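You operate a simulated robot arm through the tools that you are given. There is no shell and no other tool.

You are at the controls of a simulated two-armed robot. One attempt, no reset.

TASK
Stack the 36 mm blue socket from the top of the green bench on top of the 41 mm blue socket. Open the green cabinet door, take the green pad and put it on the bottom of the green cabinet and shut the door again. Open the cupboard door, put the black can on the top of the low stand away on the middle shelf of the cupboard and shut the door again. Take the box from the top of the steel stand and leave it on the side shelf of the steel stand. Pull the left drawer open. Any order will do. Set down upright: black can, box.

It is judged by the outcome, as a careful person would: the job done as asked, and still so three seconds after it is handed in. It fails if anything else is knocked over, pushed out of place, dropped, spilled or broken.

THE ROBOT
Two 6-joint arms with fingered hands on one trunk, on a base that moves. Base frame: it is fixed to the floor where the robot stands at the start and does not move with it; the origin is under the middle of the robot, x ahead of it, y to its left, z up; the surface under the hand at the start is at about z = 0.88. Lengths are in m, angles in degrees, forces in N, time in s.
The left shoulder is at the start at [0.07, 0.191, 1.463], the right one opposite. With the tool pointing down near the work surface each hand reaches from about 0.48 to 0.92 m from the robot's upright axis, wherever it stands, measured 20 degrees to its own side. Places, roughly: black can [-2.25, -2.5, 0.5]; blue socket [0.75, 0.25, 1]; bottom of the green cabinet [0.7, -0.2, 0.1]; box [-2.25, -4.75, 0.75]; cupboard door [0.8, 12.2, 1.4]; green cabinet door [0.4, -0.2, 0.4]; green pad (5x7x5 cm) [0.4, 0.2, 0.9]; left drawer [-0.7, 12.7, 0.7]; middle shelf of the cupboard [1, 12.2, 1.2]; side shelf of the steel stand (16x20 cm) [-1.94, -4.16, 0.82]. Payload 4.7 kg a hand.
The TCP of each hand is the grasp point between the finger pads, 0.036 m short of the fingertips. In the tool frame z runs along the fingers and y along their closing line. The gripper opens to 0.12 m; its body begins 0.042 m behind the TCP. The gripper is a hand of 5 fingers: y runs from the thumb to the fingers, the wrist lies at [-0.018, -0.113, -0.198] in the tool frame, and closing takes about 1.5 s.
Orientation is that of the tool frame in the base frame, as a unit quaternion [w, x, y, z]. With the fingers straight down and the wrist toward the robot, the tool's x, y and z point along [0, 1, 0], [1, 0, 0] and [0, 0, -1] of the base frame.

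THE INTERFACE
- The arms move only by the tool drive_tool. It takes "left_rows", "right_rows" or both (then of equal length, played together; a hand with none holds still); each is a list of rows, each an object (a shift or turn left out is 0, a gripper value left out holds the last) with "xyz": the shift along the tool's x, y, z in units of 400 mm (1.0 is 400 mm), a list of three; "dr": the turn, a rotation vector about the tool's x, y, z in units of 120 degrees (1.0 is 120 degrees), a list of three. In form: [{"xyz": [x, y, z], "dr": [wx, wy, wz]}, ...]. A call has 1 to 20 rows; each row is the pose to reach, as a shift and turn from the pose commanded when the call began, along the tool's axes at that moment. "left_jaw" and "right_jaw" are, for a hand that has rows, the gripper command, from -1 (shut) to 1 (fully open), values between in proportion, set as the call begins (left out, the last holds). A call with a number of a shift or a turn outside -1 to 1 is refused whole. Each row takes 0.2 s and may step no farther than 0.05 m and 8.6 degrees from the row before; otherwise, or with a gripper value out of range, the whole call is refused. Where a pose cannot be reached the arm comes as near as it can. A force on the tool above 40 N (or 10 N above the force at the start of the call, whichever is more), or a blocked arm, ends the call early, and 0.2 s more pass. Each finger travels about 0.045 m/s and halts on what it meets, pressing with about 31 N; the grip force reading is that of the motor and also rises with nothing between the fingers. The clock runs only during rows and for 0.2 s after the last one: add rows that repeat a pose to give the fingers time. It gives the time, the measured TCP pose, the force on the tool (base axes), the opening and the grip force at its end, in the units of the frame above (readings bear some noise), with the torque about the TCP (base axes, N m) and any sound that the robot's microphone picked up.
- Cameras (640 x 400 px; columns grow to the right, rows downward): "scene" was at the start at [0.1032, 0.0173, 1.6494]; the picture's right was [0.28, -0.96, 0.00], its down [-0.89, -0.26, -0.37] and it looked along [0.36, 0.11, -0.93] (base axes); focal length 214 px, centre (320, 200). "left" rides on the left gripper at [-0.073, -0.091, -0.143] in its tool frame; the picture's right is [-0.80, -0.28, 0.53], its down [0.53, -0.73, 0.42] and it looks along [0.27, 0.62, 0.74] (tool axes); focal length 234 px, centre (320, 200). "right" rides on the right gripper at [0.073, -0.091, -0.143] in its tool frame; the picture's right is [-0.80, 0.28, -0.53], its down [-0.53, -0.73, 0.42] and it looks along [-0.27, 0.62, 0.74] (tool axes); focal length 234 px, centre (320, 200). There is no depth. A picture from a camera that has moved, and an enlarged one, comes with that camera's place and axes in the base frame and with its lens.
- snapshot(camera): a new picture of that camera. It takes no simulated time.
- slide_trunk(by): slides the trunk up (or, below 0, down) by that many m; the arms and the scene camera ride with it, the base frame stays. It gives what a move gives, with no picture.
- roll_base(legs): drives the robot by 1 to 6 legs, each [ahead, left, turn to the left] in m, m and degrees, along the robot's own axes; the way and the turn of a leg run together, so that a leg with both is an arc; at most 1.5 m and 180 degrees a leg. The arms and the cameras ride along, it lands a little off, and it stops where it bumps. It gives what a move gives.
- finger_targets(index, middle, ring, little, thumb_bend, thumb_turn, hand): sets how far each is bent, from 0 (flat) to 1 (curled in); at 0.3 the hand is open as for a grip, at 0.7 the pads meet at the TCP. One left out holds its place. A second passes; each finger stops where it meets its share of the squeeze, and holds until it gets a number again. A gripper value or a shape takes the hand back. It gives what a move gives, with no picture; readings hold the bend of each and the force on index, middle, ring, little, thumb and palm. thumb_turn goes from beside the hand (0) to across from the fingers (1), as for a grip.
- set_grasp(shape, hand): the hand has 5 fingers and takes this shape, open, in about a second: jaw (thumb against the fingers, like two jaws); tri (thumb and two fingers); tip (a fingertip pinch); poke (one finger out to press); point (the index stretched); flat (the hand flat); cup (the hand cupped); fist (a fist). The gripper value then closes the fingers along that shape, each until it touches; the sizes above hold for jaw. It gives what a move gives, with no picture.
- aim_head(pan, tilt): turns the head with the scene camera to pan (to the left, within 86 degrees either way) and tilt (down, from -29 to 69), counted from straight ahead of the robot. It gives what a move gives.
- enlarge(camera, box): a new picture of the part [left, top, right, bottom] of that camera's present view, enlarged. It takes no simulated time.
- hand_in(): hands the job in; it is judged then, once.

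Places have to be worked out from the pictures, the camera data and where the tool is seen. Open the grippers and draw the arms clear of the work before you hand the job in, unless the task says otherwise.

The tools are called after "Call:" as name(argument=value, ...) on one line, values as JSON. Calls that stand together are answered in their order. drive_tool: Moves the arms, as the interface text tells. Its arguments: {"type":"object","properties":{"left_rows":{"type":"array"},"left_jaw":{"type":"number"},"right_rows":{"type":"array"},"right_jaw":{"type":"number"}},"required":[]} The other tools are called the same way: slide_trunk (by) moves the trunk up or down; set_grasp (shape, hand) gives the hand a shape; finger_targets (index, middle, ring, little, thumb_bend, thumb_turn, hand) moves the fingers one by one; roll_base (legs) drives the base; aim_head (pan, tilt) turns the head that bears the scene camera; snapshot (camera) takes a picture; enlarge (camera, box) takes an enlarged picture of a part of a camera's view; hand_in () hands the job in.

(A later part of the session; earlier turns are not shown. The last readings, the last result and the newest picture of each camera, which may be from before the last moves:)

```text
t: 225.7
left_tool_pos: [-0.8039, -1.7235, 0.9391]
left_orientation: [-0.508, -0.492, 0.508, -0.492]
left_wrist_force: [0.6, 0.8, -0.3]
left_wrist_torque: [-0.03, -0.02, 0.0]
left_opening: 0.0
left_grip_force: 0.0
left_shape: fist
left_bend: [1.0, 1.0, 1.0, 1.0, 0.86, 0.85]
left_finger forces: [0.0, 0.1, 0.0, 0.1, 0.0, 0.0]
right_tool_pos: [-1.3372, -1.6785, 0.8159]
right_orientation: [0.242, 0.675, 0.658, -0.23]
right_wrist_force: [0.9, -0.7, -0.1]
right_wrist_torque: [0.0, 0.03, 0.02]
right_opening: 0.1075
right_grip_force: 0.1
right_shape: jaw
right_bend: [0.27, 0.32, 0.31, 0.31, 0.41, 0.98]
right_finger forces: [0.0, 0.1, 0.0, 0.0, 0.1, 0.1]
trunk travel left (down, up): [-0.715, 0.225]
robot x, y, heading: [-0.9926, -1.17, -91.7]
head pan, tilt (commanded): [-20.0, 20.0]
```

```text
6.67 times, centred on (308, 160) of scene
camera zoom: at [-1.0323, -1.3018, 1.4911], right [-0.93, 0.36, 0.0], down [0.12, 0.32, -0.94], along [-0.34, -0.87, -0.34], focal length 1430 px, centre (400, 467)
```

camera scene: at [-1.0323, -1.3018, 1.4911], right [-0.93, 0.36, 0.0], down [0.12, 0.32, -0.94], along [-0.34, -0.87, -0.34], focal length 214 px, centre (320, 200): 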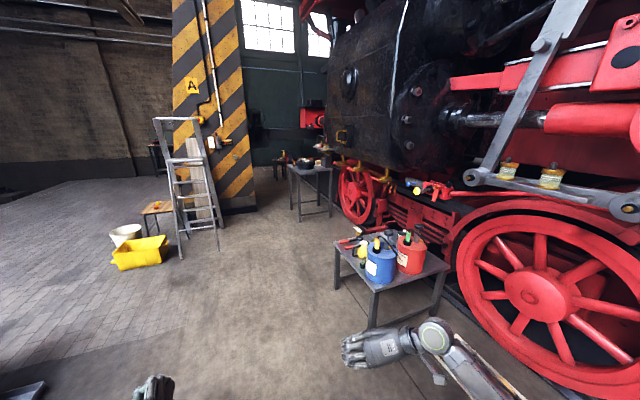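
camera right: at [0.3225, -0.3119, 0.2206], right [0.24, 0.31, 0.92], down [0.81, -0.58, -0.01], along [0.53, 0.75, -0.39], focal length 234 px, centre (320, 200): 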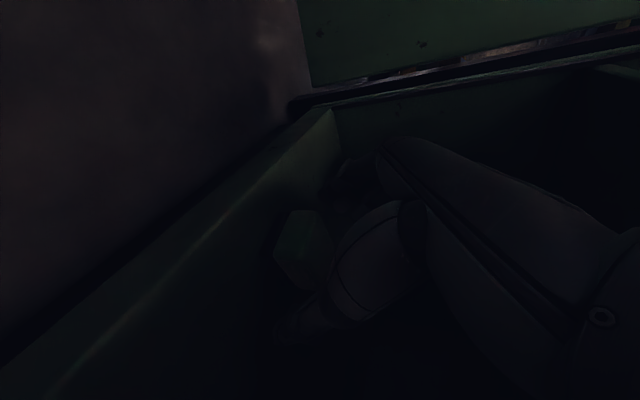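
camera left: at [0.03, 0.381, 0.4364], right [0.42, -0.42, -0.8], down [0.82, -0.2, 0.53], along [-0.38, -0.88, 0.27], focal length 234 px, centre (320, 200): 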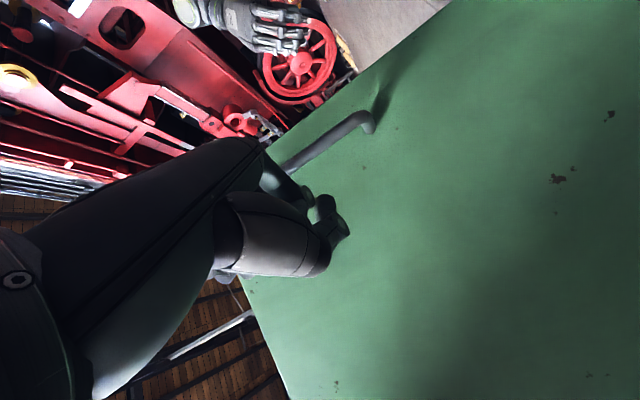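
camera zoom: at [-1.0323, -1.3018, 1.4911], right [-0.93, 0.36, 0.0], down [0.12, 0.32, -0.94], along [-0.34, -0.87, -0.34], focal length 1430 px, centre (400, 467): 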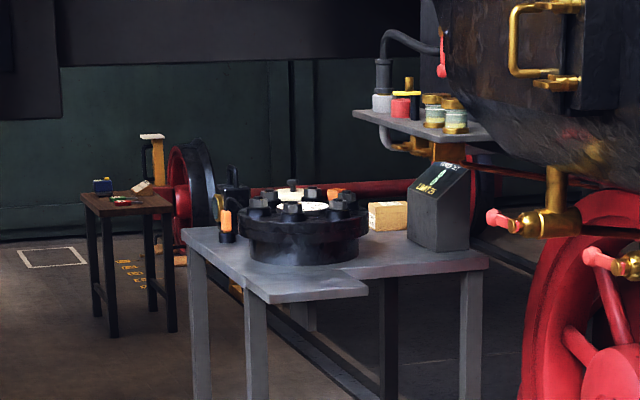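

The steel stand has a small side shelf at its near corner and a beige box plus a grey slanted box on top. I'll drive closer to look at it.

Call:
roll_base(legs=[[1.4, 0, 1.7], [0.75, -0.15, 0]])

Call:
aim_head(pan=-35, tilt=28)

Call:
snapshot(camera="scene")

```text
t: 236.7
left_tool_pos: [-0.9018, -3.9305, 0.9402]
left_orientation: [0.498, 0.503, -0.496, 0.503]
left_wrist_force: [-0.8, -0.5, -0.4]
left_wrist_torque: [-0.01, 0.02, -0.01]
left_opening: 0.0266
left_grip_force: 0.1
left_shape: fist
left_bend: [1.0, 1.0, 1.0, 1.0, 0.86, 0.85]
left_finger forces: [0.0, 0.1, 0.1, 0.0, 0.0, 0.0]
right_tool_pos: [-1.436, -3.9092, 0.8155]
right_orientation: [0.247, 0.661, 0.672, -0.225]
right_wrist_force: [0.2, 0.0, -0.1]
right_wrist_torque: [0.02, 0.01, -0.01]
right_opening: 0.1079
right_grip_force: 0.1
right_shape: jaw
right_bend: [0.27, 0.32, 0.31, 0.31, 0.41, 0.98]
right_finger forces: [0.0, 0.1, 0.0, 0.0, 0.0, 0.0]
trunk travel left (down, up): [-0.715, 0.225]
robot x, y, heading: [-1.1182, -3.3847, -89.2]
head pan, tilt (commanded): [-20.0, 20.0]
```

```text
t: 237.4
left_tool_pos: [-0.9018, -3.9316, 0.9398]
left_orientation: [0.498, 0.503, -0.497, 0.502]
left_wrist_force: [0.0, -0.5, -1.0]
left_wrist_torque: [-0.02, -0.04, -0.01]
left_opening: 0.1028
left_grip_force: 0.0
left_shape: fist
left_bend: [1.0, 1.0, 1.0, 1.0, 0.86, 0.85]
left_finger forces: [0.0, 0.0, 0.0, 0.0, 0.0, 0.1]
right_tool_pos: [-1.4362, -3.9075, 0.8156]
right_orientation: [0.247, 0.661, 0.672, -0.224]
right_wrist_force: [-0.5, -0.2, 1.1]
right_wrist_torque: [-0.01, 0.0, 0.0]
right_opening: 0.1077
right_grip_force: 0.0
right_shape: jaw
right_bend: [0.27, 0.32, 0.31, 0.31, 0.41, 0.98]
right_finger forces: [0.1, 0.0, 0.0, 0.0, 0.0, 0.0]
trunk travel left (down, up): [-0.715, 0.225]
robot x, y, heading: [-1.1141, -3.3846, -89.0]
head pan, tilt (commanded): [-35.0, 28.0]
```

```text
taken
camera scene: at [-1.1685, -3.507, 1.4783], right [-0.83, 0.56, 0.0], down [0.26, 0.39, -0.88], along [-0.49, -0.73, -0.47], focal length 214 px, centre (320, 200)
```

scene: 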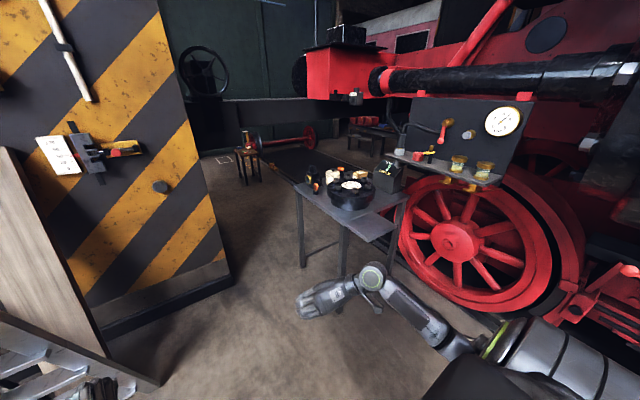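

I'm close to the stand now; the pillar and the ladder are on my left. I'll zoom in on the stand's top.

Call:
enlarge(camera="scene", box=[288, 155, 416, 235])

Call:
enlarge(camera="scene", box=[308, 158, 372, 198])

```text
5.00 times, centred on (352, 195) of scene
camera zoom: at [-1.1685, -3.507, 1.4783], right [-0.83, 0.56, 0.0], down [0.26, 0.39, -0.88], along [-0.49, -0.73, -0.47], focal length 1072 px, centre (160, 225)
```

zoom: 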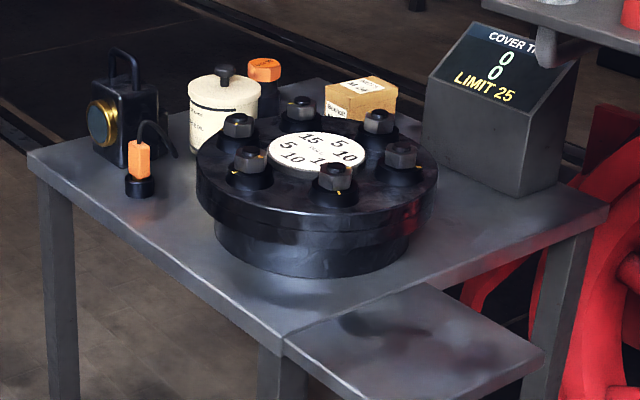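

```text
10.00 times, centred on (340, 178) of scene
camera zoom: at [-1.1685, -3.507, 1.4783], right [-0.83, 0.56, 0.0], down [0.26, 0.39, -0.88], along [-0.49, -0.73, -0.47], focal length 2145 px, centre (120, 420)
```

zoom: 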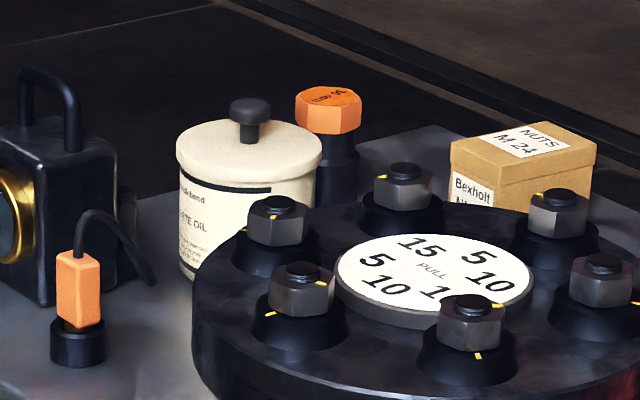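

The target must be the cardboard "NUTS M 24" box behind the flange, and the side shelf is empty. There's a display reading "COVER … 0 … LIMIT 25", so I'll read it up close.

Call:
enlarge(camera="scene", box=[372, 158, 404, 178])

Call:
enlarge(camera="scene", box=[344, 165, 376, 185])

```text
16.00 times, centred on (388, 168) of scene
camera zoom: at [-1.1685, -3.507, 1.4783], right [-0.83, 0.56, 0.0], down [0.26, 0.39, -0.88], along [-0.49, -0.73, -0.47], focal length 3432 px, centre (-768, 712)
```

zoom: 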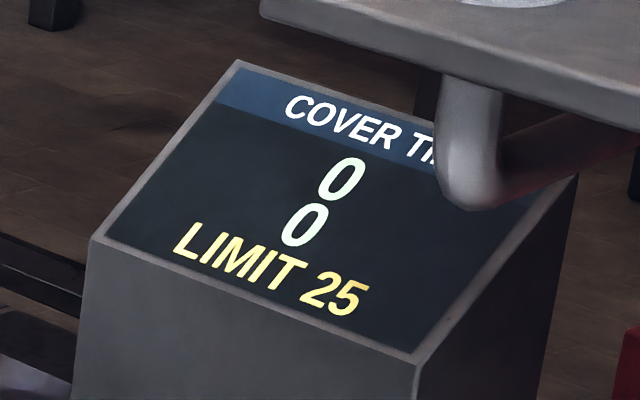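

```text
16.00 times, centred on (360, 175) of scene
camera zoom: at [-1.1685, -3.507, 1.4783], right [-0.83, 0.56, 0.0], down [0.26, 0.39, -0.88], along [-0.49, -0.73, -0.47], focal length 3432 px, centre (-320, 600)
```

zoom: 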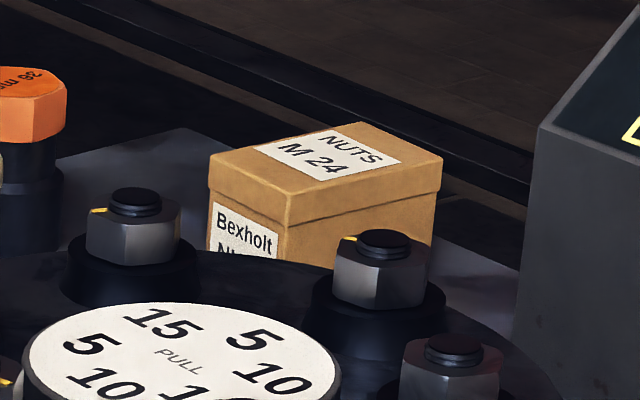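

It reads a cover-tilt gauge, so I must keep off the flange. By projection the NUTS box is at about [−2.27, −4.60], the side shelf centre at [−1.93, −4.15], and the table spans x −2.35…−1.81, y −4.80…−4.22. I'll raise the trunk, turn to face −x here, and move south along the table's east side.

Call:
slide_trunk(by=0.225)

Call:
roll_base(legs=[[0, 0, -91]])

Call:
aim_head(pan=30, tilt=30)

Call:
snapshot(camera="scene")

```text
t: 239.8
left_tool_pos: [-0.9011, -3.9304, 1.165]
left_orientation: [0.497, 0.502, -0.497, 0.503]
left_wrist_force: [-0.1, -0.5, -0.2]
left_wrist_torque: [0.0, 0.02, 0.01]
left_opening: 0.1129
left_grip_force: 0.1
left_shape: fist
left_bend: [1.0, 1.0, 1.0, 1.0, 0.86, 0.85]
left_finger forces: [0.0, 0.0, 0.0, 0.1, 0.1, 0.1]
right_tool_pos: [-1.4351, -3.9088, 1.0402]
right_orientation: [0.247, 0.66, 0.672, -0.225]
right_wrist_force: [-0.1, 0.0, 0.0]
right_wrist_torque: [-0.01, -0.01, 0.01]
right_opening: 0.1077
right_grip_force: 0.0
right_shape: jaw
right_bend: [0.27, 0.32, 0.31, 0.31, 0.41, 0.98]
right_finger forces: [0.0, 0.1, 0.0, 0.0, 0.0, 0.0]
trunk travel left (down, up): [-0.94, 0.0]
robot x, y, heading: [-1.1145, -3.3765, -89.2]
head pan, tilt (commanded): [-35.0, 28.0]
```

```text
t: 244.3
left_tool_pos: [-1.6765, -3.5658, 1.1649]
left_orientation: [-0.707, 0.017, 0.707, 0.017]
left_wrist_force: [0.4, 0.5, 0.2]
left_wrist_torque: [-0.02, 0.0, -0.02]
left_opening: 0.1143
left_grip_force: 0.0
left_shape: fist
left_bend: [1.0, 1.0, 1.0, 1.0, 0.86, 0.85]
left_finger forces: [0.0, 0.1, 0.1, 0.0, 0.0, 0.0]
right_tool_pos: [-1.6227, -3.032, 1.0394]
right_orientation: [0.006, 0.943, -0.02, -0.333]
right_wrist_force: [0.0, 0.2, -0.2]
right_wrist_torque: [-0.01, -0.01, 0.03]
right_opening: 0.1075
right_grip_force: 0.0
right_shape: jaw
right_bend: [0.27, 0.32, 0.31, 0.31, 0.41, 0.98]
right_finger forces: [0.1, 0.0, 0.0, 0.0, 0.0, 0.1]
trunk travel left (down, up): [-0.94, 0.0]
robot x, y, heading: [-1.1195, -3.3794, 177.8]
head pan, tilt (commanded): [-35.0, 28.0]
```

```text
t: 245.7
left_tool_pos: [-1.6762, -3.5645, 1.1649]
left_orientation: [0.707, -0.017, -0.706, -0.017]
left_wrist_force: [0.0, 0.7, 0.1]
left_wrist_torque: [0.03, 0.04, 0.04]
left_opening: 0.1141
left_grip_force: 0.2
left_shape: fist
left_bend: [1.0, 1.0, 1.0, 1.0, 0.86, 0.85]
left_finger forces: [0.0, 0.0, 0.0, 0.0, 0.0, 0.0]
right_tool_pos: [-1.6232, -3.0321, 1.0413]
right_orientation: [0.005, 0.942, -0.02, -0.334]
right_wrist_force: [-0.2, 0.2, 0.4]
right_wrist_torque: [-0.02, -0.01, -0.01]
right_opening: 0.1076
right_grip_force: 0.0
right_shape: jaw
right_bend: [0.27, 0.32, 0.31, 0.31, 0.41, 0.98]
right_finger forces: [0.0, 0.0, 0.0, 0.0, 0.0, 0.0]
trunk travel left (down, up): [-0.94, 0.0]
robot x, y, heading: [-1.1209, -3.3826, 177.5]
head pan, tilt (commanded): [30.0, 30.0]
```

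```text
taken
camera scene: at [-1.2488, -3.421, 1.7001], right [-0.46, 0.89, 0.0], down [0.44, 0.23, -0.87], along [-0.77, -0.4, -0.5], focal length 214 px, centre (320, 200)
```

scene: 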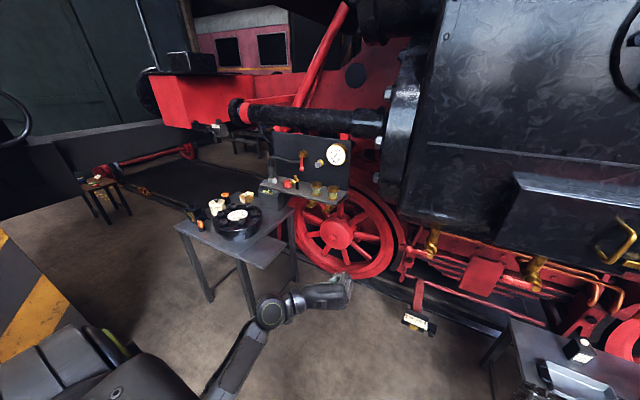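

I'm facing the locomotive side now. I'll zoom in on the stand from here for a second bearing and to see the shelf with gauges beside it.

Call:
enlarge(camera="scene", box=[168, 120, 360, 240])

Call:
enlarge(camera="scene", box=[192, 170, 288, 230])

```text
3.33 times, centred on (264, 180) of scene
camera zoom: at [-1.2488, -3.421, 1.7001], right [-0.46, 0.89, 0.0], down [0.44, 0.23, -0.87], along [-0.77, -0.4, -0.5], focal length 715 px, centre (507, 267)
```

zoom: 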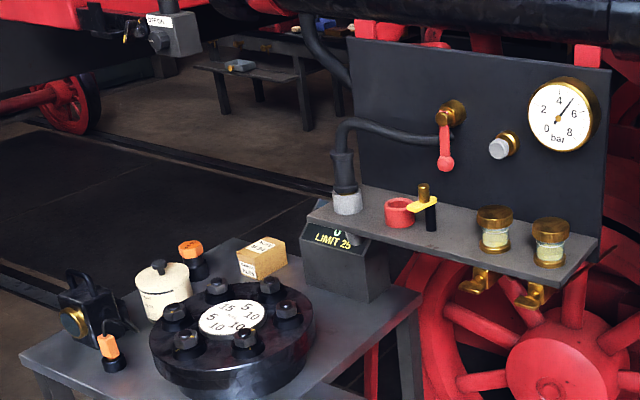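

```text
6.67 times, centred on (240, 200) of scene
camera zoom: at [-1.2488, -3.421, 1.7001], right [-0.46, 0.89, 0.0], down [0.44, 0.23, -0.87], along [-0.77, -0.4, -0.5], focal length 1430 px, centre (853, 200)
```

zoom: 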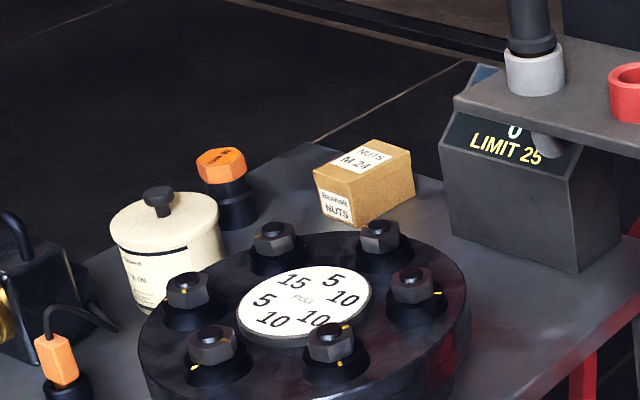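

The second bearing agrees: table top z ≈ 0.85, box top z ≈ 0.905, box centre about [−2.275, −4.606], and it is clear of the gauge plate. I'll move south beside the table, then turn the left hand to point down with its closing line along y.

Call:
roll_base(legs=[[0, 1.067, 2.5]])

Call:
drive_tool(left_rows=[{"dr": [0, -0.0682, 0]}, {"dr": [0, -0.1364, 0]}, {"dr": [0, -0.2045, 0]}, {"dr": [0, -0.2727, 0]}, {"dr": [0, -0.3409, 0]}, {"dr": [0, -0.4091, 0]}, {"dr": [0, -0.4773, 0]}, {"dr": [0, -0.5455, 0]}, {"dr": [0, -0.6136, 0]}, {"dr": [0, -0.6818, 0]}, {"dr": [0, -0.75, 0]}, {"dr": [0, -0.75, 0]}])

Call:
set_grasp(hand="left", shape="jaw")

Call:
aim_head(pan=5, tilt=40)

Call:
snapshot(camera="scene")

Call:
snapshot(camera="left")

```text
t: 251.2
left_tool_pos: [-1.7065, -4.6427, 1.1649]
left_orientation: [0.707, -0.011, -0.707, -0.011]
left_wrist_force: [-0.1, 0.1, -0.4]
left_wrist_torque: [-0.01, 0.02, 0.01]
left_opening: 0.1142
left_grip_force: 0.1
left_shape: fist
left_bend: [1.0, 1.0, 1.0, 1.0, 0.86, 0.85]
left_finger forces: [0.1, 0.0, 0.0, 0.1, 0.0, 0.0]
right_tool_pos: [-1.6626, -4.1092, 1.0414]
right_orientation: [0.01, 0.943, -0.01, -0.334]
right_wrist_force: [-0.1, 0.5, 0.4]
right_wrist_torque: [0.0, 0.02, -0.02]
right_opening: 0.1077
right_grip_force: 0.0
right_shape: jaw
right_bend: [0.27, 0.32, 0.31, 0.31, 0.41, 0.98]
right_finger forces: [0.1, 0.0, 0.0, 0.0, 0.1, 0.1]
trunk travel left (down, up): [-0.94, 0.0]
robot x, y, heading: [-1.1495, -4.4482, 179.0]
head pan, tilt (commanded): [30.0, 30.0]
```

```text
t: 253.8
left_tool_pos: [-1.7059, -4.6438, 1.1641]
left_orientation: [-0.001, 0.013, 1.0, 0.005]
left_wrist_force: [0.6, 0.6, -0.2]
left_wrist_torque: [-0.02, 0.02, 0.0]
left_opening: 0.1143
left_grip_force: 0.1
left_shape: fist
left_bend: [1.0, 1.0, 1.0, 1.0, 0.86, 0.85]
left_finger forces: [0.0, 0.0, 0.0, 0.0, 0.1, 0.1]
right_tool_pos: [-1.6627, -4.1098, 1.0408]
right_orientation: [0.01, 0.943, -0.01, -0.333]
right_wrist_force: [0.8, -0.3, 0.2]
right_wrist_torque: [0.03, -0.04, 0.0]
right_opening: 0.1078
right_grip_force: 0.0
right_shape: jaw
right_bend: [0.27, 0.32, 0.31, 0.31, 0.41, 0.98]
right_finger forces: [0.0, 0.0, 0.0, 0.0, 0.0, 0.0]
trunk travel left (down, up): [-0.94, 0.0]
robot x, y, heading: [-1.1513, -4.4472, 178.8]
head pan, tilt (commanded): [30.0, 30.0]
```

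```text
t: 254.7
left_tool_pos: [-1.7066, -4.644, 1.1646]
left_orientation: [-0.002, 0.013, 1.0, 0.005]
left_wrist_force: [0.5, 0.4, -0.1]
left_wrist_torque: [0.01, -0.01, -0.01]
left_opening: 0.1196
left_grip_force: 0.1
left_shape: jaw
left_bend: [0.3, 0.3, 0.3, 0.3, 0.3, 0.97]
left_finger forces: [0.0, 0.0, 0.0, 0.0, 0.0, 0.1]
right_tool_pos: [-1.6633, -4.1105, 1.0398]
right_orientation: [0.01, 0.943, -0.009, -0.333]
right_wrist_force: [0.8, 0.2, 0.0]
right_wrist_torque: [0.03, -0.01, -0.01]
right_opening: 0.108
right_grip_force: 0.1
right_shape: jaw
right_bend: [0.27, 0.32, 0.31, 0.31, 0.41, 0.98]
right_finger forces: [0.0, 0.1, 0.0, 0.1, 0.1, 0.0]
trunk travel left (down, up): [-0.94, 0.0]
robot x, y, heading: [-1.1555, -4.4486, 179.0]
head pan, tilt (commanded): [30.0, 30.0]
```

```text
t: 255.6
left_tool_pos: [-1.7061, -4.6431, 1.1648]
left_orientation: [-0.002, 0.013, 1.0, 0.004]
left_wrist_force: [0.1, 0.4, -0.3]
left_wrist_torque: [0.0, 0.02, 0.0]
left_opening: 0.1194
left_grip_force: 0.2
left_shape: jaw
left_bend: [0.3, 0.3, 0.3, 0.3, 0.3, 0.97]
left_finger forces: [0.0, 0.1, 0.0, 0.0, 0.0, 0.0]
right_tool_pos: [-1.6624, -4.1097, 1.0413]
right_orientation: [0.009, 0.943, -0.01, -0.333]
right_wrist_force: [0.4, 0.5, 0.4]
right_wrist_torque: [0.0, 0.01, 0.03]
right_opening: 0.1078
right_grip_force: 0.0
right_shape: jaw
right_bend: [0.27, 0.32, 0.31, 0.31, 0.41, 0.98]
right_finger forces: [0.0, 0.1, 0.0, 0.0, 0.0, 0.0]
trunk travel left (down, up): [-0.94, 0.0]
robot x, y, heading: [-1.1524, -4.448, 178.8]
head pan, tilt (commanded): [5.0, 40.0]
```

```text
taken
camera scene: at [-1.2872, -4.4526, 1.6848], right [-0.07, 1.0, 0.0], down [0.64, 0.04, -0.77], along [-0.76, -0.05, -0.64], focal length 214 px, centre (320, 200)
```

scene: 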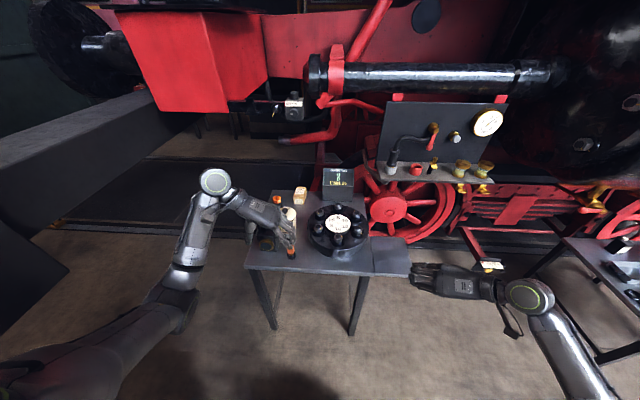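

```text
taken
camera left: at [-1.6353, -4.7392, 1.305], right [0.79, -0.3, -0.53], down [-0.55, -0.71, -0.43], along [-0.25, 0.63, -0.73], focal length 234 px, centre (320, 200)
```

left: 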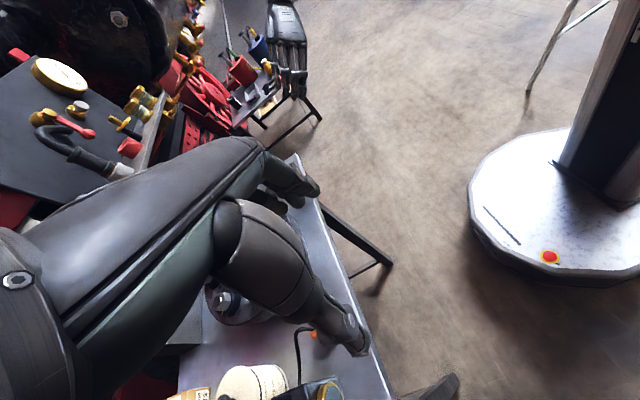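

A clear overview of the table. I'll zoom in from here to refine the box's and its neighbours' positions.

Call:
enlarge(camera="scene", box=[240, 175, 368, 255])

Call:
enlarge(camera="scene", box=[268, 175, 332, 215])

```text
5.00 times, centred on (304, 215) of scene
camera zoom: at [-1.2872, -4.4526, 1.6848], right [-0.07, 1.0, 0.0], down [0.64, 0.04, -0.77], along [-0.76, -0.05, -0.64], focal length 1072 px, centre (400, 125)
```

zoom: 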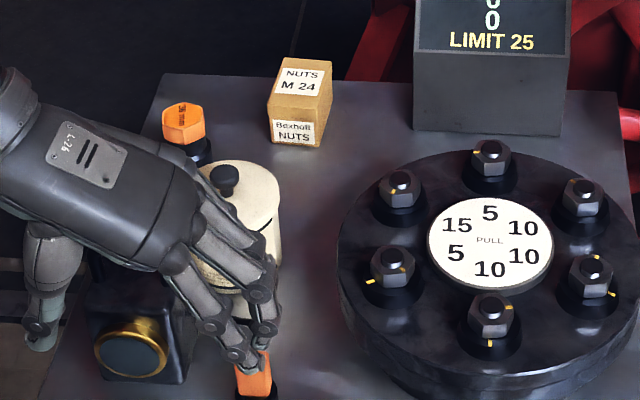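

```text
10.00 times, centred on (300, 195) of scene
camera zoom: at [-1.2872, -4.4526, 1.6848], right [-0.07, 1.0, 0.0], down [0.64, 0.04, -0.77], along [-0.76, -0.05, -0.64], focal length 2145 px, centre (520, 250)
```

zoom: 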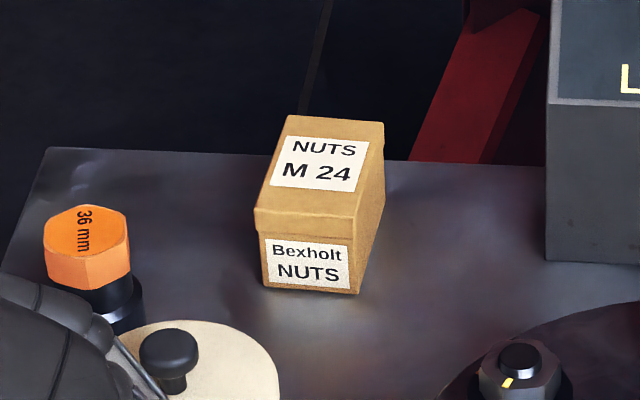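

The box is now estimated at x −2.333…−2.236, y −4.668…−4.608 (centre about [−2.285, −4.638]). I'll roll ahead 0.27 m, with the hands well above everything.

Call:
roll_base(legs=[[0.27, 0, 0.5]])

Call:
drive_tool(left_rows=[{"xyz": [0.1, 0, 0]}, {"xyz": [0.2, 0, 0]}, {"xyz": [0.3, 0, 0]}, {"xyz": [0.4, 0, 0]}, {"xyz": [0.5, 0, 0]}, {"xyz": [0.6, 0, 0]}, {"xyz": [0.6, 0, 0]}])

Call:
snapshot(camera="left")

Call:
snapshot(camera="scene")

```text
t: 257.5
left_tool_pos: [-1.9681, -4.6463, 1.1653]
left_orientation: [-0.002, 0.008, 1.0, 0.005]
left_wrist_force: [-1.2, 0.9, -1.0]
left_wrist_torque: [0.03, 0.04, -0.02]
left_opening: 0.1195
left_grip_force: 0.1
left_shape: jaw
left_bend: [0.3, 0.3, 0.3, 0.3, 0.3, 0.97]
left_finger forces: [0.1, 0.1, 0.0, 0.0, 0.1, 0.0]
right_tool_pos: [-1.9325, -4.1132, 1.0417]
right_orientation: [0.011, 0.942, -0.004, -0.334]
right_wrist_force: [-0.6, -0.2, 0.1]
right_wrist_torque: [0.02, 0.0, 0.01]
right_opening: 0.1077
right_grip_force: 0.1
right_shape: jaw
right_bend: [0.27, 0.32, 0.31, 0.31, 0.41, 0.98]
right_finger forces: [0.0, 0.0, 0.0, 0.0, 0.1, 0.0]
trunk travel left (down, up): [-0.94, 0.0]
robot x, y, heading: [-1.4163, -4.4461, 179.5]
head pan, tilt (commanded): [5.0, 40.0]
```

```text
t: 259.1
left_tool_pos: [-2.2292, -4.6605, 1.0724]
left_orientation: [0.042, 0.003, 0.999, 0.0]
left_wrist_force: [3.3, -3.0, -13.0]
left_wrist_torque: [0.3, -0.1, 0.06]
left_opening: 0.1199
left_grip_force: 0.0
left_shape: jaw
left_bend: [0.3, 0.3, 0.3, 0.3, 0.3, 0.98]
left_finger forces: [0.0, 0.0, 0.1, 0.0, 0.0, 0.0]
right_tool_pos: [-1.9869, -4.1196, 1.0087]
right_orientation: [0.015, 0.953, -0.001, -0.304]
right_wrist_force: [-1.6, 1.6, -2.7]
right_wrist_torque: [-0.11, -0.12, 0.06]
right_opening: 0.1079
right_grip_force: 0.0
right_shape: jaw
right_bend: [0.27, 0.32, 0.31, 0.31, 0.41, 0.98]
right_finger forces: [0.0, 0.0, 0.1, 0.0, 0.0, 0.0]
trunk travel left (down, up): [-0.94, 0.0]
robot x, y, heading: [-1.4072, -4.448, 179.7]
head pan, tilt (commanded): [5.0, 40.0]
stopped in row 7 (left hand): the arm was blocked; the commanded pose is now the measured one
```

```text
taken
camera left: at [-2.1688, -4.7528, 1.2202], right [0.84, -0.28, -0.46], down [-0.5, -0.73, -0.47], along [-0.2, 0.62, -0.76], focal length 234 px, centre (320, 200)
```

left: 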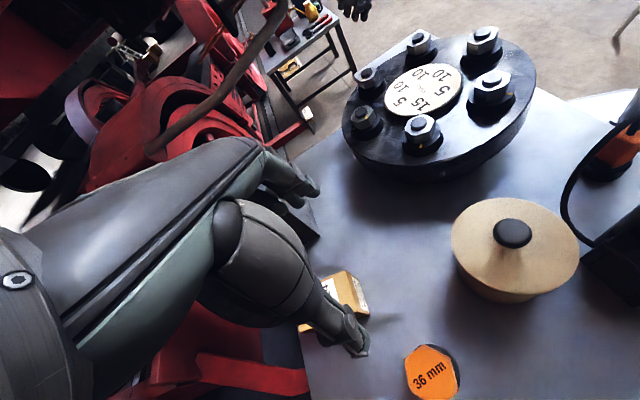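

```text
taken
camera scene: at [-1.5982, -4.4541, 1.6824], right [-0.09, 1.0, 0.0], down [0.67, 0.06, -0.74], along [-0.74, -0.07, -0.67], focal length 214 px, centre (320, 200)
```

scene: 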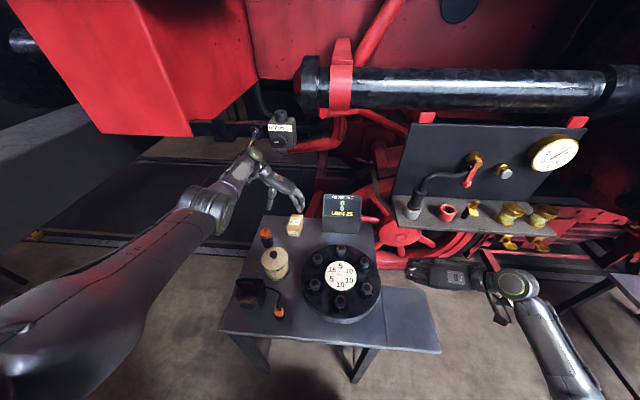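

The arm got blocked: the left wrist seems to touch the locomotive fitting above the table's far side, and the robot leaned slightly. I'll draw the arm straight back at once.

Call:
drive_tool(left_rows=[{"xyz": [-0.06, 0, 0]}, {"xyz": [-0.13, 0, -0.03]}, {"xyz": [-0.2, 0, -0.08]}, {"xyz": [-0.27, 0, -0.12]}, {"xyz": [-0.34, 0, -0.15]}, {"xyz": [-0.4, 0, -0.18]}, {"xyz": [-0.4, 0, -0.18]}])

Call:
snapshot(camera="scene")

Call:
snapshot(camera="left")

```text
t: 259.5
left_tool_pos: [-2.0921, -4.6779, 1.1199]
left_orientation: [0.033, -0.015, 0.999, 0.002]
left_wrist_force: [-1.2, 0.1, 7.7]
left_wrist_torque: [-0.08, 0.13, 0.02]
left_opening: 0.12
left_grip_force: 0.1
left_shape: jaw
left_bend: [0.3, 0.3, 0.3, 0.3, 0.3, 0.97]
left_finger forces: [0.0, 0.0, 0.0, 0.1, 0.1, 0.0]
right_tool_pos: [-1.8866, -4.1243, 1.0581]
right_orientation: [0.012, 0.937, 0.008, -0.35]
right_wrist_force: [3.2, -0.2, 1.4]
right_wrist_torque: [0.09, 0.18, -0.08]
right_opening: 0.1082
right_grip_force: 0.1
right_shape: jaw
right_bend: [0.27, 0.32, 0.31, 0.31, 0.41, 0.98]
right_finger forces: [0.0, 0.1, 0.1, 0.1, 0.0, 0.1]
trunk travel left (down, up): [-0.94, 0.0]
robot x, y, heading: [-1.4127, -4.4455, -179.6]
head pan, tilt (commanded): [5.0, 40.0]
stopped in row 2 (left hand): the arm was blocked; the commanded pose is now the measured one
```

```text
taken
camera scene: at [-1.5108, -4.4597, 1.6874], right [-0.09, 1.0, 0.01], down [0.62, 0.06, -0.78], along [-0.78, -0.07, -0.63], focal length 214 px, centre (320, 200)
```

scene: 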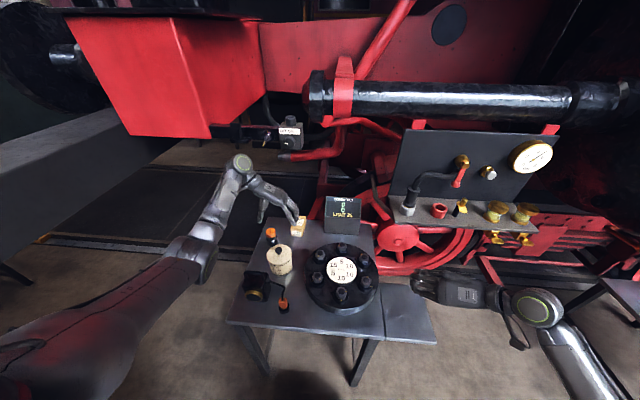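

```text
taken
camera left: at [-2.0267, -4.7698, 1.266], right [0.84, -0.25, -0.47], down [-0.48, -0.74, -0.46], along [-0.23, 0.62, -0.75], focal length 234 px, centre (320, 200)
```

left: 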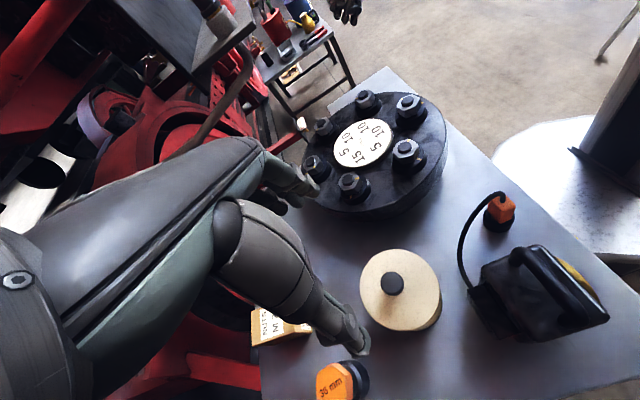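

The robot rocked when it came free. I'll hold still for a second to let it settle and check the readings.

Call:
drive_tool(left_rows=[{"xyz": [0, 0, 0]}, {"xyz": [0, 0, 0]}, {"xyz": [0, 0, 0]}, {"xyz": [0, 0, 0]}, {"xyz": [0, 0, 0]}])

Call:
snapshot(camera="scene")

```text
t: 260.7
left_tool_pos: [-2.1302, -4.672, 1.0956]
left_orientation: [0.056, -0.014, 0.998, 0.0]
left_wrist_force: [0.9, -0.9, -0.5]
left_wrist_torque: [0.01, 0.01, -0.01]
left_opening: 0.1199
left_grip_force: 0.2
left_shape: jaw
left_bend: [0.3, 0.3, 0.3, 0.3, 0.3, 0.98]
left_finger forces: [0.1, 0.0, 0.0, 0.1, 0.1, 0.0]
right_tool_pos: [-1.924, -4.1202, 1.0393]
right_orientation: [0.014, 0.942, 0.004, -0.334]
right_wrist_force: [-0.2, -0.3, -0.6]
right_wrist_torque: [0.03, 0.04, 0.0]
right_opening: 0.1079
right_grip_force: 0.0
right_shape: jaw
right_bend: [0.27, 0.32, 0.31, 0.31, 0.41, 0.98]
right_finger forces: [0.0, 0.0, 0.0, 0.0, 0.1, 0.1]
trunk travel left (down, up): [-0.94, 0.0]
robot x, y, heading: [-1.4064, -4.4455, -180.1]
head pan, tilt (commanded): [5.0, 40.0]
```

```text
taken
camera scene: at [-1.5468, -4.4524, 1.6849], right [-0.09, 1.0, 0.0], down [0.64, 0.06, -0.77], along [-0.76, -0.07, -0.64], focal length 214 px, centre (320, 200)
```

scene: 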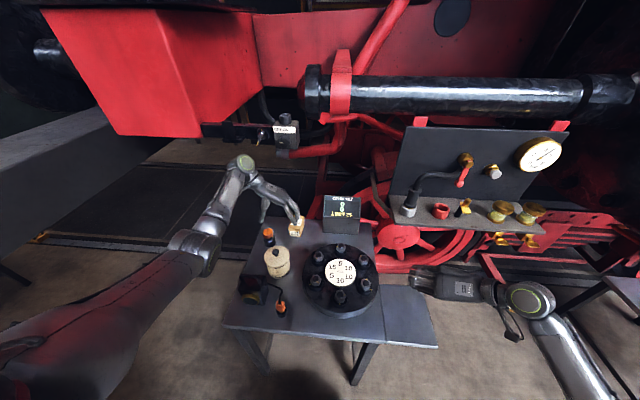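

It is level and still again. I'll check closely that nothing on the table or around the arm was disturbed, and what the arm met.

Call:
enlarge(camera="scene", box=[180, 100, 372, 220])

Call:
enlarge(camera="scene", box=[180, 200, 372, 320])

Call:
snapshot(camera="left")

```text
3.33 times, centred on (276, 160) of scene
camera zoom: at [-1.5468, -4.4524, 1.6849], right [-0.09, 1.0, 0.0], down [0.64, 0.06, -0.77], along [-0.76, -0.07, -0.64], focal length 715 px, centre (467, 333)
```

zoom: 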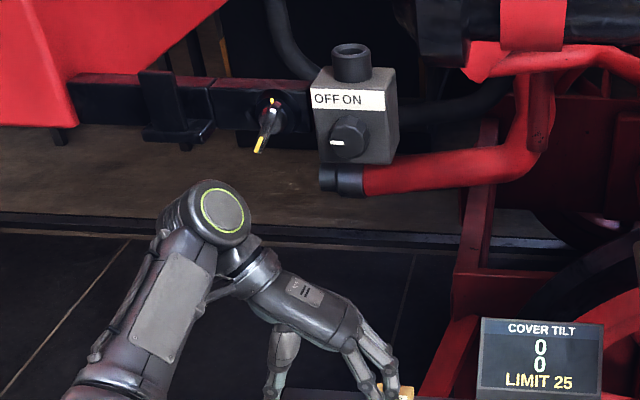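

```text
3.33 times, centred on (276, 260) of scene
camera zoom: at [-1.5468, -4.4524, 1.6849], right [-0.09, 1.0, 0.0], down [0.64, 0.06, -0.77], along [-0.76, -0.07, -0.64], focal length 715 px, centre (467, 0)
```

zoom: 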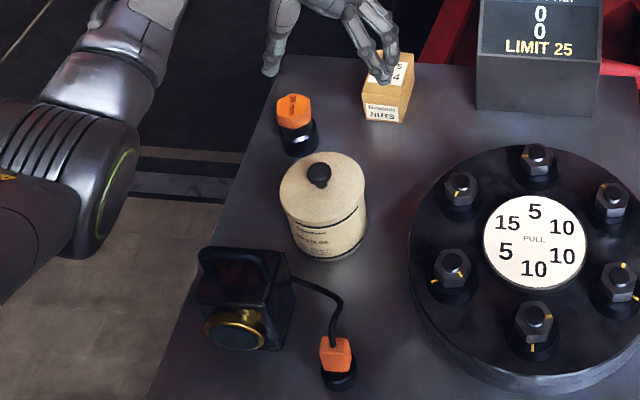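

```text
taken
camera left: at [-2.0705, -4.7624, 1.2444], right [0.86, -0.26, -0.43], down [-0.46, -0.75, -0.48], along [-0.2, 0.61, -0.76], focal length 234 px, centre (320, 200)
```

left: 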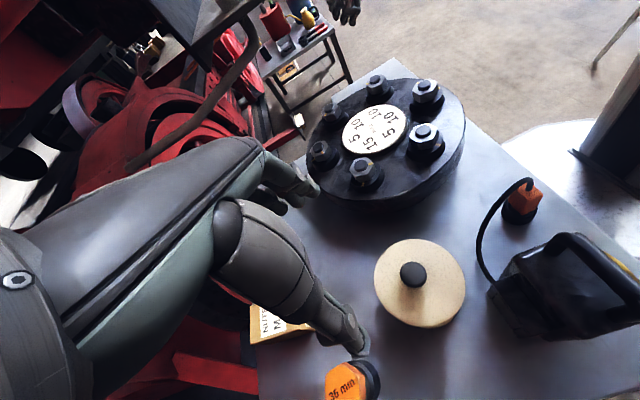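

The wrist had hit the OFF/ON unit hanging at about z 1.40 above the table; the table's items and the tilt gauge (0/0) are untouched. I'll now go forward slowly and lower, keeping the wrist under z 1.30, and straighten the hand.

Call:
drive_tool(left_rows=[{"xyz": [0.06, 0.02, 0.022], "dr": [0, 0.012, 0.003]}, {"xyz": [0.12, 0.04, 0.045], "dr": [0, 0.024, 0.006]}, {"xyz": [0.18, 0.06, 0.067], "dr": [0, 0.036, 0.009]}, {"xyz": [0.18, 0.06, 0.067], "dr": [0, 0.0535, 0.0134]}])

Call:
snapshot(camera="scene")

Call:
snapshot(camera="left")

```text
t: 261.7
left_tool_pos: [-2.1999, -4.6491, 1.0585]
left_orientation: [-0.001, 0.001, 1.0, 0.0]
left_wrist_force: [0.2, 0.0, -0.6]
left_wrist_torque: [0.03, 0.03, -0.01]
left_opening: 0.1198
left_grip_force: 0.0
left_shape: jaw
left_bend: [0.3, 0.3, 0.3, 0.3, 0.3, 0.98]
left_finger forces: [0.0, 0.0, 0.1, 0.1, 0.0, 0.0]
right_tool_pos: [-1.925, -4.1188, 1.0383]
right_orientation: [0.014, 0.943, 0.004, -0.334]
right_wrist_force: [-0.4, -0.6, 0.0]
right_wrist_torque: [0.01, -0.01, -0.02]
right_opening: 0.1079
right_grip_force: 0.1
right_shape: jaw
right_bend: [0.27, 0.32, 0.31, 0.31, 0.41, 0.98]
right_finger forces: [0.0, 0.0, 0.0, 0.0, 0.0, 0.0]
trunk travel left (down, up): [-0.94, 0.0]
robot x, y, heading: [-1.412, -4.4443, -179.9]
head pan, tilt (commanded): [5.0, 40.0]
```

```text
taken
camera scene: at [-1.5493, -4.452, 1.6847], right [-0.09, 1.0, 0.0], down [0.64, 0.06, -0.77], along [-0.76, -0.07, -0.64], focal length 214 px, centre (320, 200)
```

scene: 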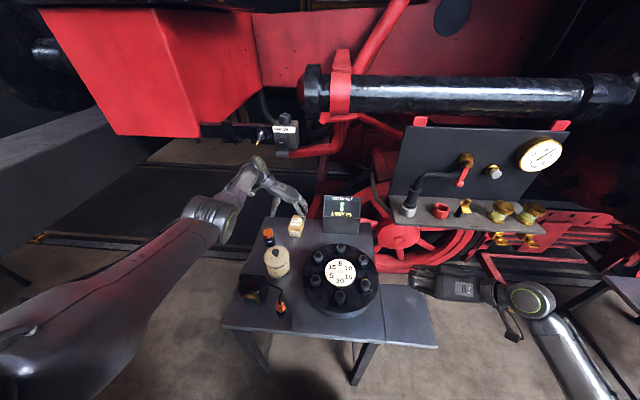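

```text
taken
camera left: at [-2.1263, -4.7416, 1.2], right [0.8, -0.28, -0.53], down [-0.53, -0.73, -0.42], along [-0.27, 0.62, -0.74], focal length 234 px, centre (320, 200)
```

left: 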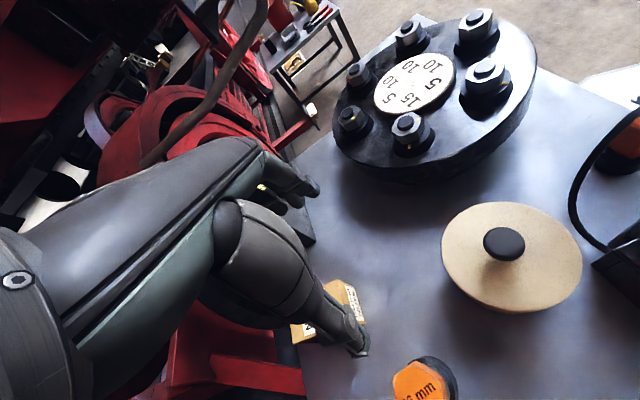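

No contact, and the wrist passes under the unit. I'll zoom the wrist view on the box to refine its position.

Call:
enlarge(camera="left", box=[270, 250, 398, 330])

Call:
enlarge(camera="scene", box=[248, 175, 344, 235])

```text
5.00 times, centred on (334, 290) of left
camera zoom: at [-2.1263, -4.7416, 1.2], right [0.8, -0.28, -0.53], down [-0.53, -0.73, -0.42], along [-0.27, 0.62, -0.74], focal length 1171 px, centre (250, -250)
```

zoom: 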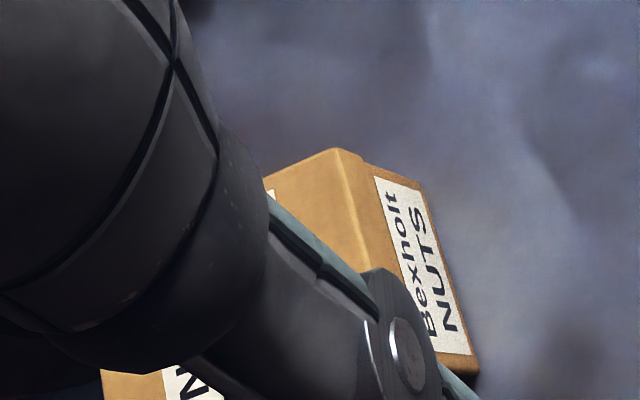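

```text
6.67 times, centred on (296, 205) of scene
camera zoom: at [-1.5493, -4.452, 1.6847], right [-0.09, 1.0, 0.0], down [0.64, 0.06, -0.77], along [-0.76, -0.07, -0.64], focal length 1430 px, centre (480, 167)
```

zoom: 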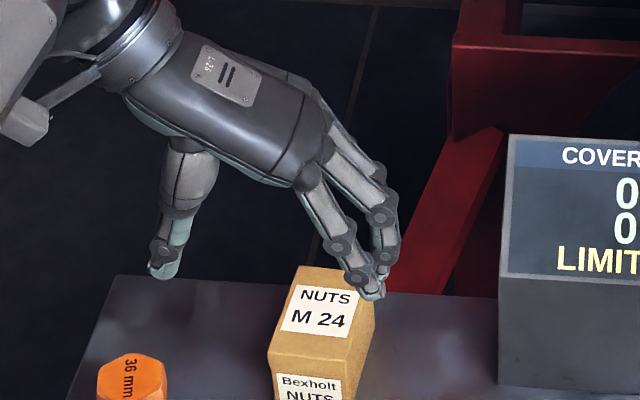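

Both views put the box's east face at x ≈ −2.25 and its centre at y ≈ −4.65, so its centre is about [−2.298, −4.65]. I'll move 9 cm forward and 3 cm down, still above it.

Call:
drive_tool(left_rows=[{"xyz": [0.06, 0, 0.02]}, {"xyz": [0.12, 0, 0.04]}, {"xyz": [0.175, 0, 0.06]}, {"xyz": [0.225, 0, 0.075]}, {"xyz": [0.225, 0, 0.075]}])

Call:
enlarge(camera="scene", box=[216, 135, 344, 215])

Call:
snapshot(camera="left")

```text
t: 262.9
left_tool_pos: [-2.2042, -4.6483, 1.0566]
left_orientation: [-0.001, 0.0, 1.0, 0.001]
left_wrist_force: [0.5, -0.3, -1.0]
left_wrist_torque: [0.04, -0.01, -0.03]
left_opening: 0.1197
left_grip_force: 0.1
left_shape: jaw
left_bend: [0.3, 0.3, 0.3, 0.3, 0.3, 0.98]
left_finger forces: [0.1, 0.1, 0.1, 0.0, 0.0, 0.0]
left hand out of reach, approached as far as the arm can: row 1, 2, 3, 4, 5
right_tool_pos: [-1.926, -4.1193, 1.0395]
right_orientation: [0.015, 0.942, 0.004, -0.334]
right_wrist_force: [0.3, -0.1, 0.3]
right_wrist_torque: [-0.02, 0.05, 0.01]
right_opening: 0.1078
right_grip_force: 0.1
right_shape: jaw
right_bend: [0.27, 0.32, 0.31, 0.31, 0.41, 0.98]
right_finger forces: [0.1, 0.1, 0.1, 0.0, 0.0, 0.0]
trunk travel left (down, up): [-0.94, 0.0]
robot x, y, heading: [-1.4115, -4.4465, -179.7]
head pan, tilt (commanded): [5.0, 40.0]
```

```text
5.00 times, centred on (280, 175) of scene
camera zoom: at [-1.5484, -4.4511, 1.6847], right [-0.09, 1.0, 0.0], down [0.64, 0.06, -0.77], along [-0.76, -0.07, -0.64], focal length 1072 px, centre (520, 325)
```

zoom: 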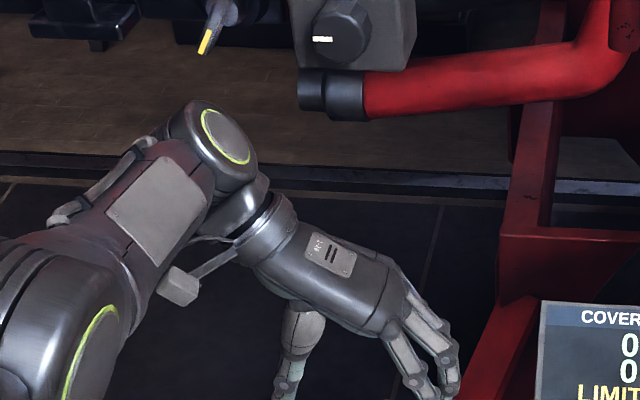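

```text
taken
camera left: at [-2.1315, -4.7419, 1.1986], right [0.8, -0.28, -0.53], down [-0.53, -0.73, -0.42], along [-0.27, 0.62, -0.74], focal length 234 px, centre (320, 200)
```

left: 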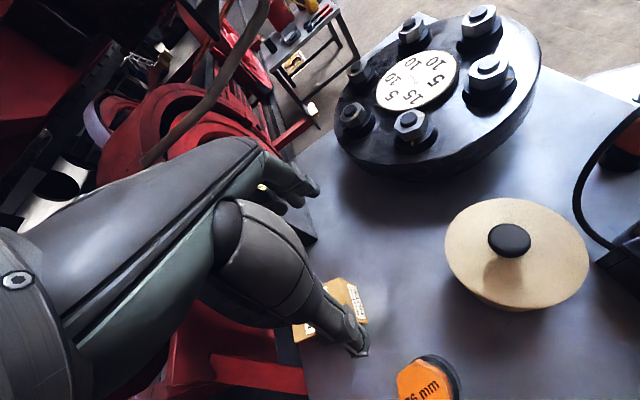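

The arm is at its reach limit in this pose, so the base must come closer; its round front can go slightly under the table edge between the legs. First I'll lower the hand a little to stay clear of the unit overhead, then roll 9 cm ahead and 6 cm left.

Call:
drive_tool(left_rows=[{"xyz": [0, 0, 0.05]}, {"xyz": [0, 0, 0.1]}, {"xyz": [0, 0, 0.125]}, {"xyz": [0, 0, 0.125]}])

Call:
roll_base(legs=[[0.09, 0.063, 0]])

Call:
enlarge(camera="scene", box=[216, 135, 344, 215])

Call:
snapshot(camera="left")

```text
t: 263.9
left_tool_pos: [-2.1883, -4.6459, 1.008]
left_orientation: [0.0, 0.0, 1.0, 0.0]
left_wrist_force: [-0.3, 0.8, 0.1]
left_wrist_torque: [0.02, 0.02, 0.01]
left_opening: 0.12
left_grip_force: 0.0
left_shape: jaw
left_bend: [0.3, 0.3, 0.3, 0.3, 0.3, 0.98]
left_finger forces: [0.1, 0.1, 0.0, 0.1, 0.0, 0.0]
left hand out of reach, approached as far as the arm can: row 1, 2, 3, 4
right_tool_pos: [-1.9244, -4.1178, 1.0394]
right_orientation: [0.014, 0.942, 0.003, -0.335]
right_wrist_force: [-0.4, 0.1, -0.1]
right_wrist_torque: [0.0, -0.03, -0.04]
right_opening: 0.108
right_grip_force: 0.1
right_shape: jaw
right_bend: [0.27, 0.32, 0.31, 0.31, 0.41, 0.98]
right_finger forces: [0.1, 0.0, 0.0, 0.1, 0.0, 0.0]
trunk travel left (down, up): [-0.94, 0.0]
robot x, y, heading: [-1.4133, -4.4415, -179.8]
head pan, tilt (commanded): [5.0, 40.0]
```

```text
t: 265.1
left_tool_pos: [-2.2762, -4.712, 1.0105]
left_orientation: [-0.001, -0.002, 1.0, -0.001]
left_wrist_force: [0.0, 0.1, 0.1]
left_wrist_torque: [0.0, -0.02, 0.02]
left_opening: 0.1203
left_grip_force: 0.1
left_shape: jaw
left_bend: [0.3, 0.3, 0.3, 0.3, 0.3, 0.98]
left_finger forces: [0.0, 0.1, 0.0, 0.1, 0.0, 0.0]
right_tool_pos: [-2.0145, -4.182, 1.04]
right_orientation: [0.017, 0.942, 0.004, -0.334]
right_wrist_force: [-0.4, -0.2, 0.0]
right_wrist_torque: [0.0, 0.0, -0.01]
right_opening: 0.1083
right_grip_force: 0.1
right_shape: jaw
right_bend: [0.27, 0.32, 0.31, 0.31, 0.41, 0.98]
right_finger forces: [0.0, 0.0, 0.1, 0.1, 0.0, 0.0]
trunk travel left (down, up): [-0.94, 0.0]
robot x, y, heading: [-1.5034, -4.5053, -179.6]
head pan, tilt (commanded): [5.0, 40.0]
```

```text
5.00 times, centred on (280, 175) of scene
camera zoom: at [-1.6364, -4.5128, 1.685], right [-0.09, 1.0, 0.0], down [0.64, 0.06, -0.77], along [-0.76, -0.07, -0.64], focal length 1072 px, centre (520, 325)
```

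zoom: 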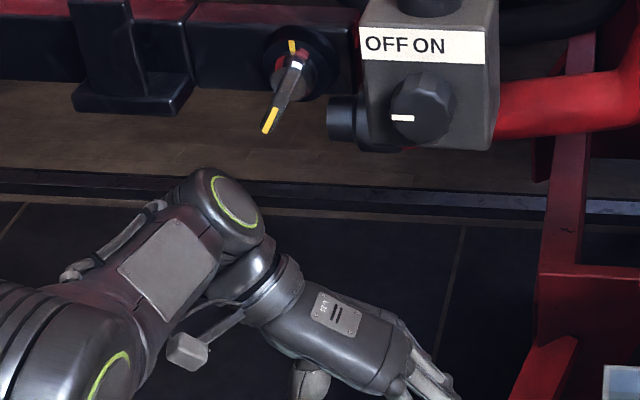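

```text
taken
camera left: at [-2.2028, -4.8038, 1.1521], right [0.8, -0.28, -0.53], down [-0.53, -0.73, -0.42], along [-0.27, 0.62, -0.74], focal length 234 px, centre (320, 200)
```

left: 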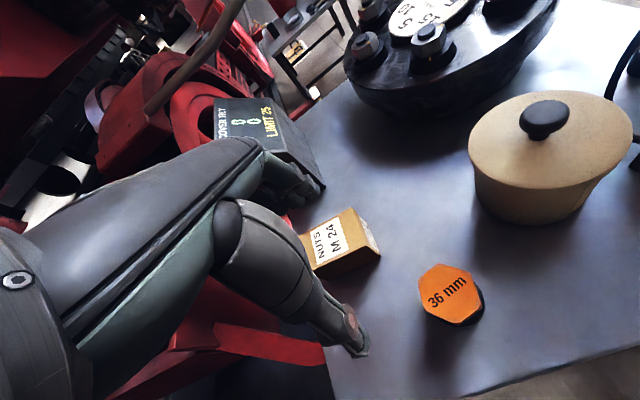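

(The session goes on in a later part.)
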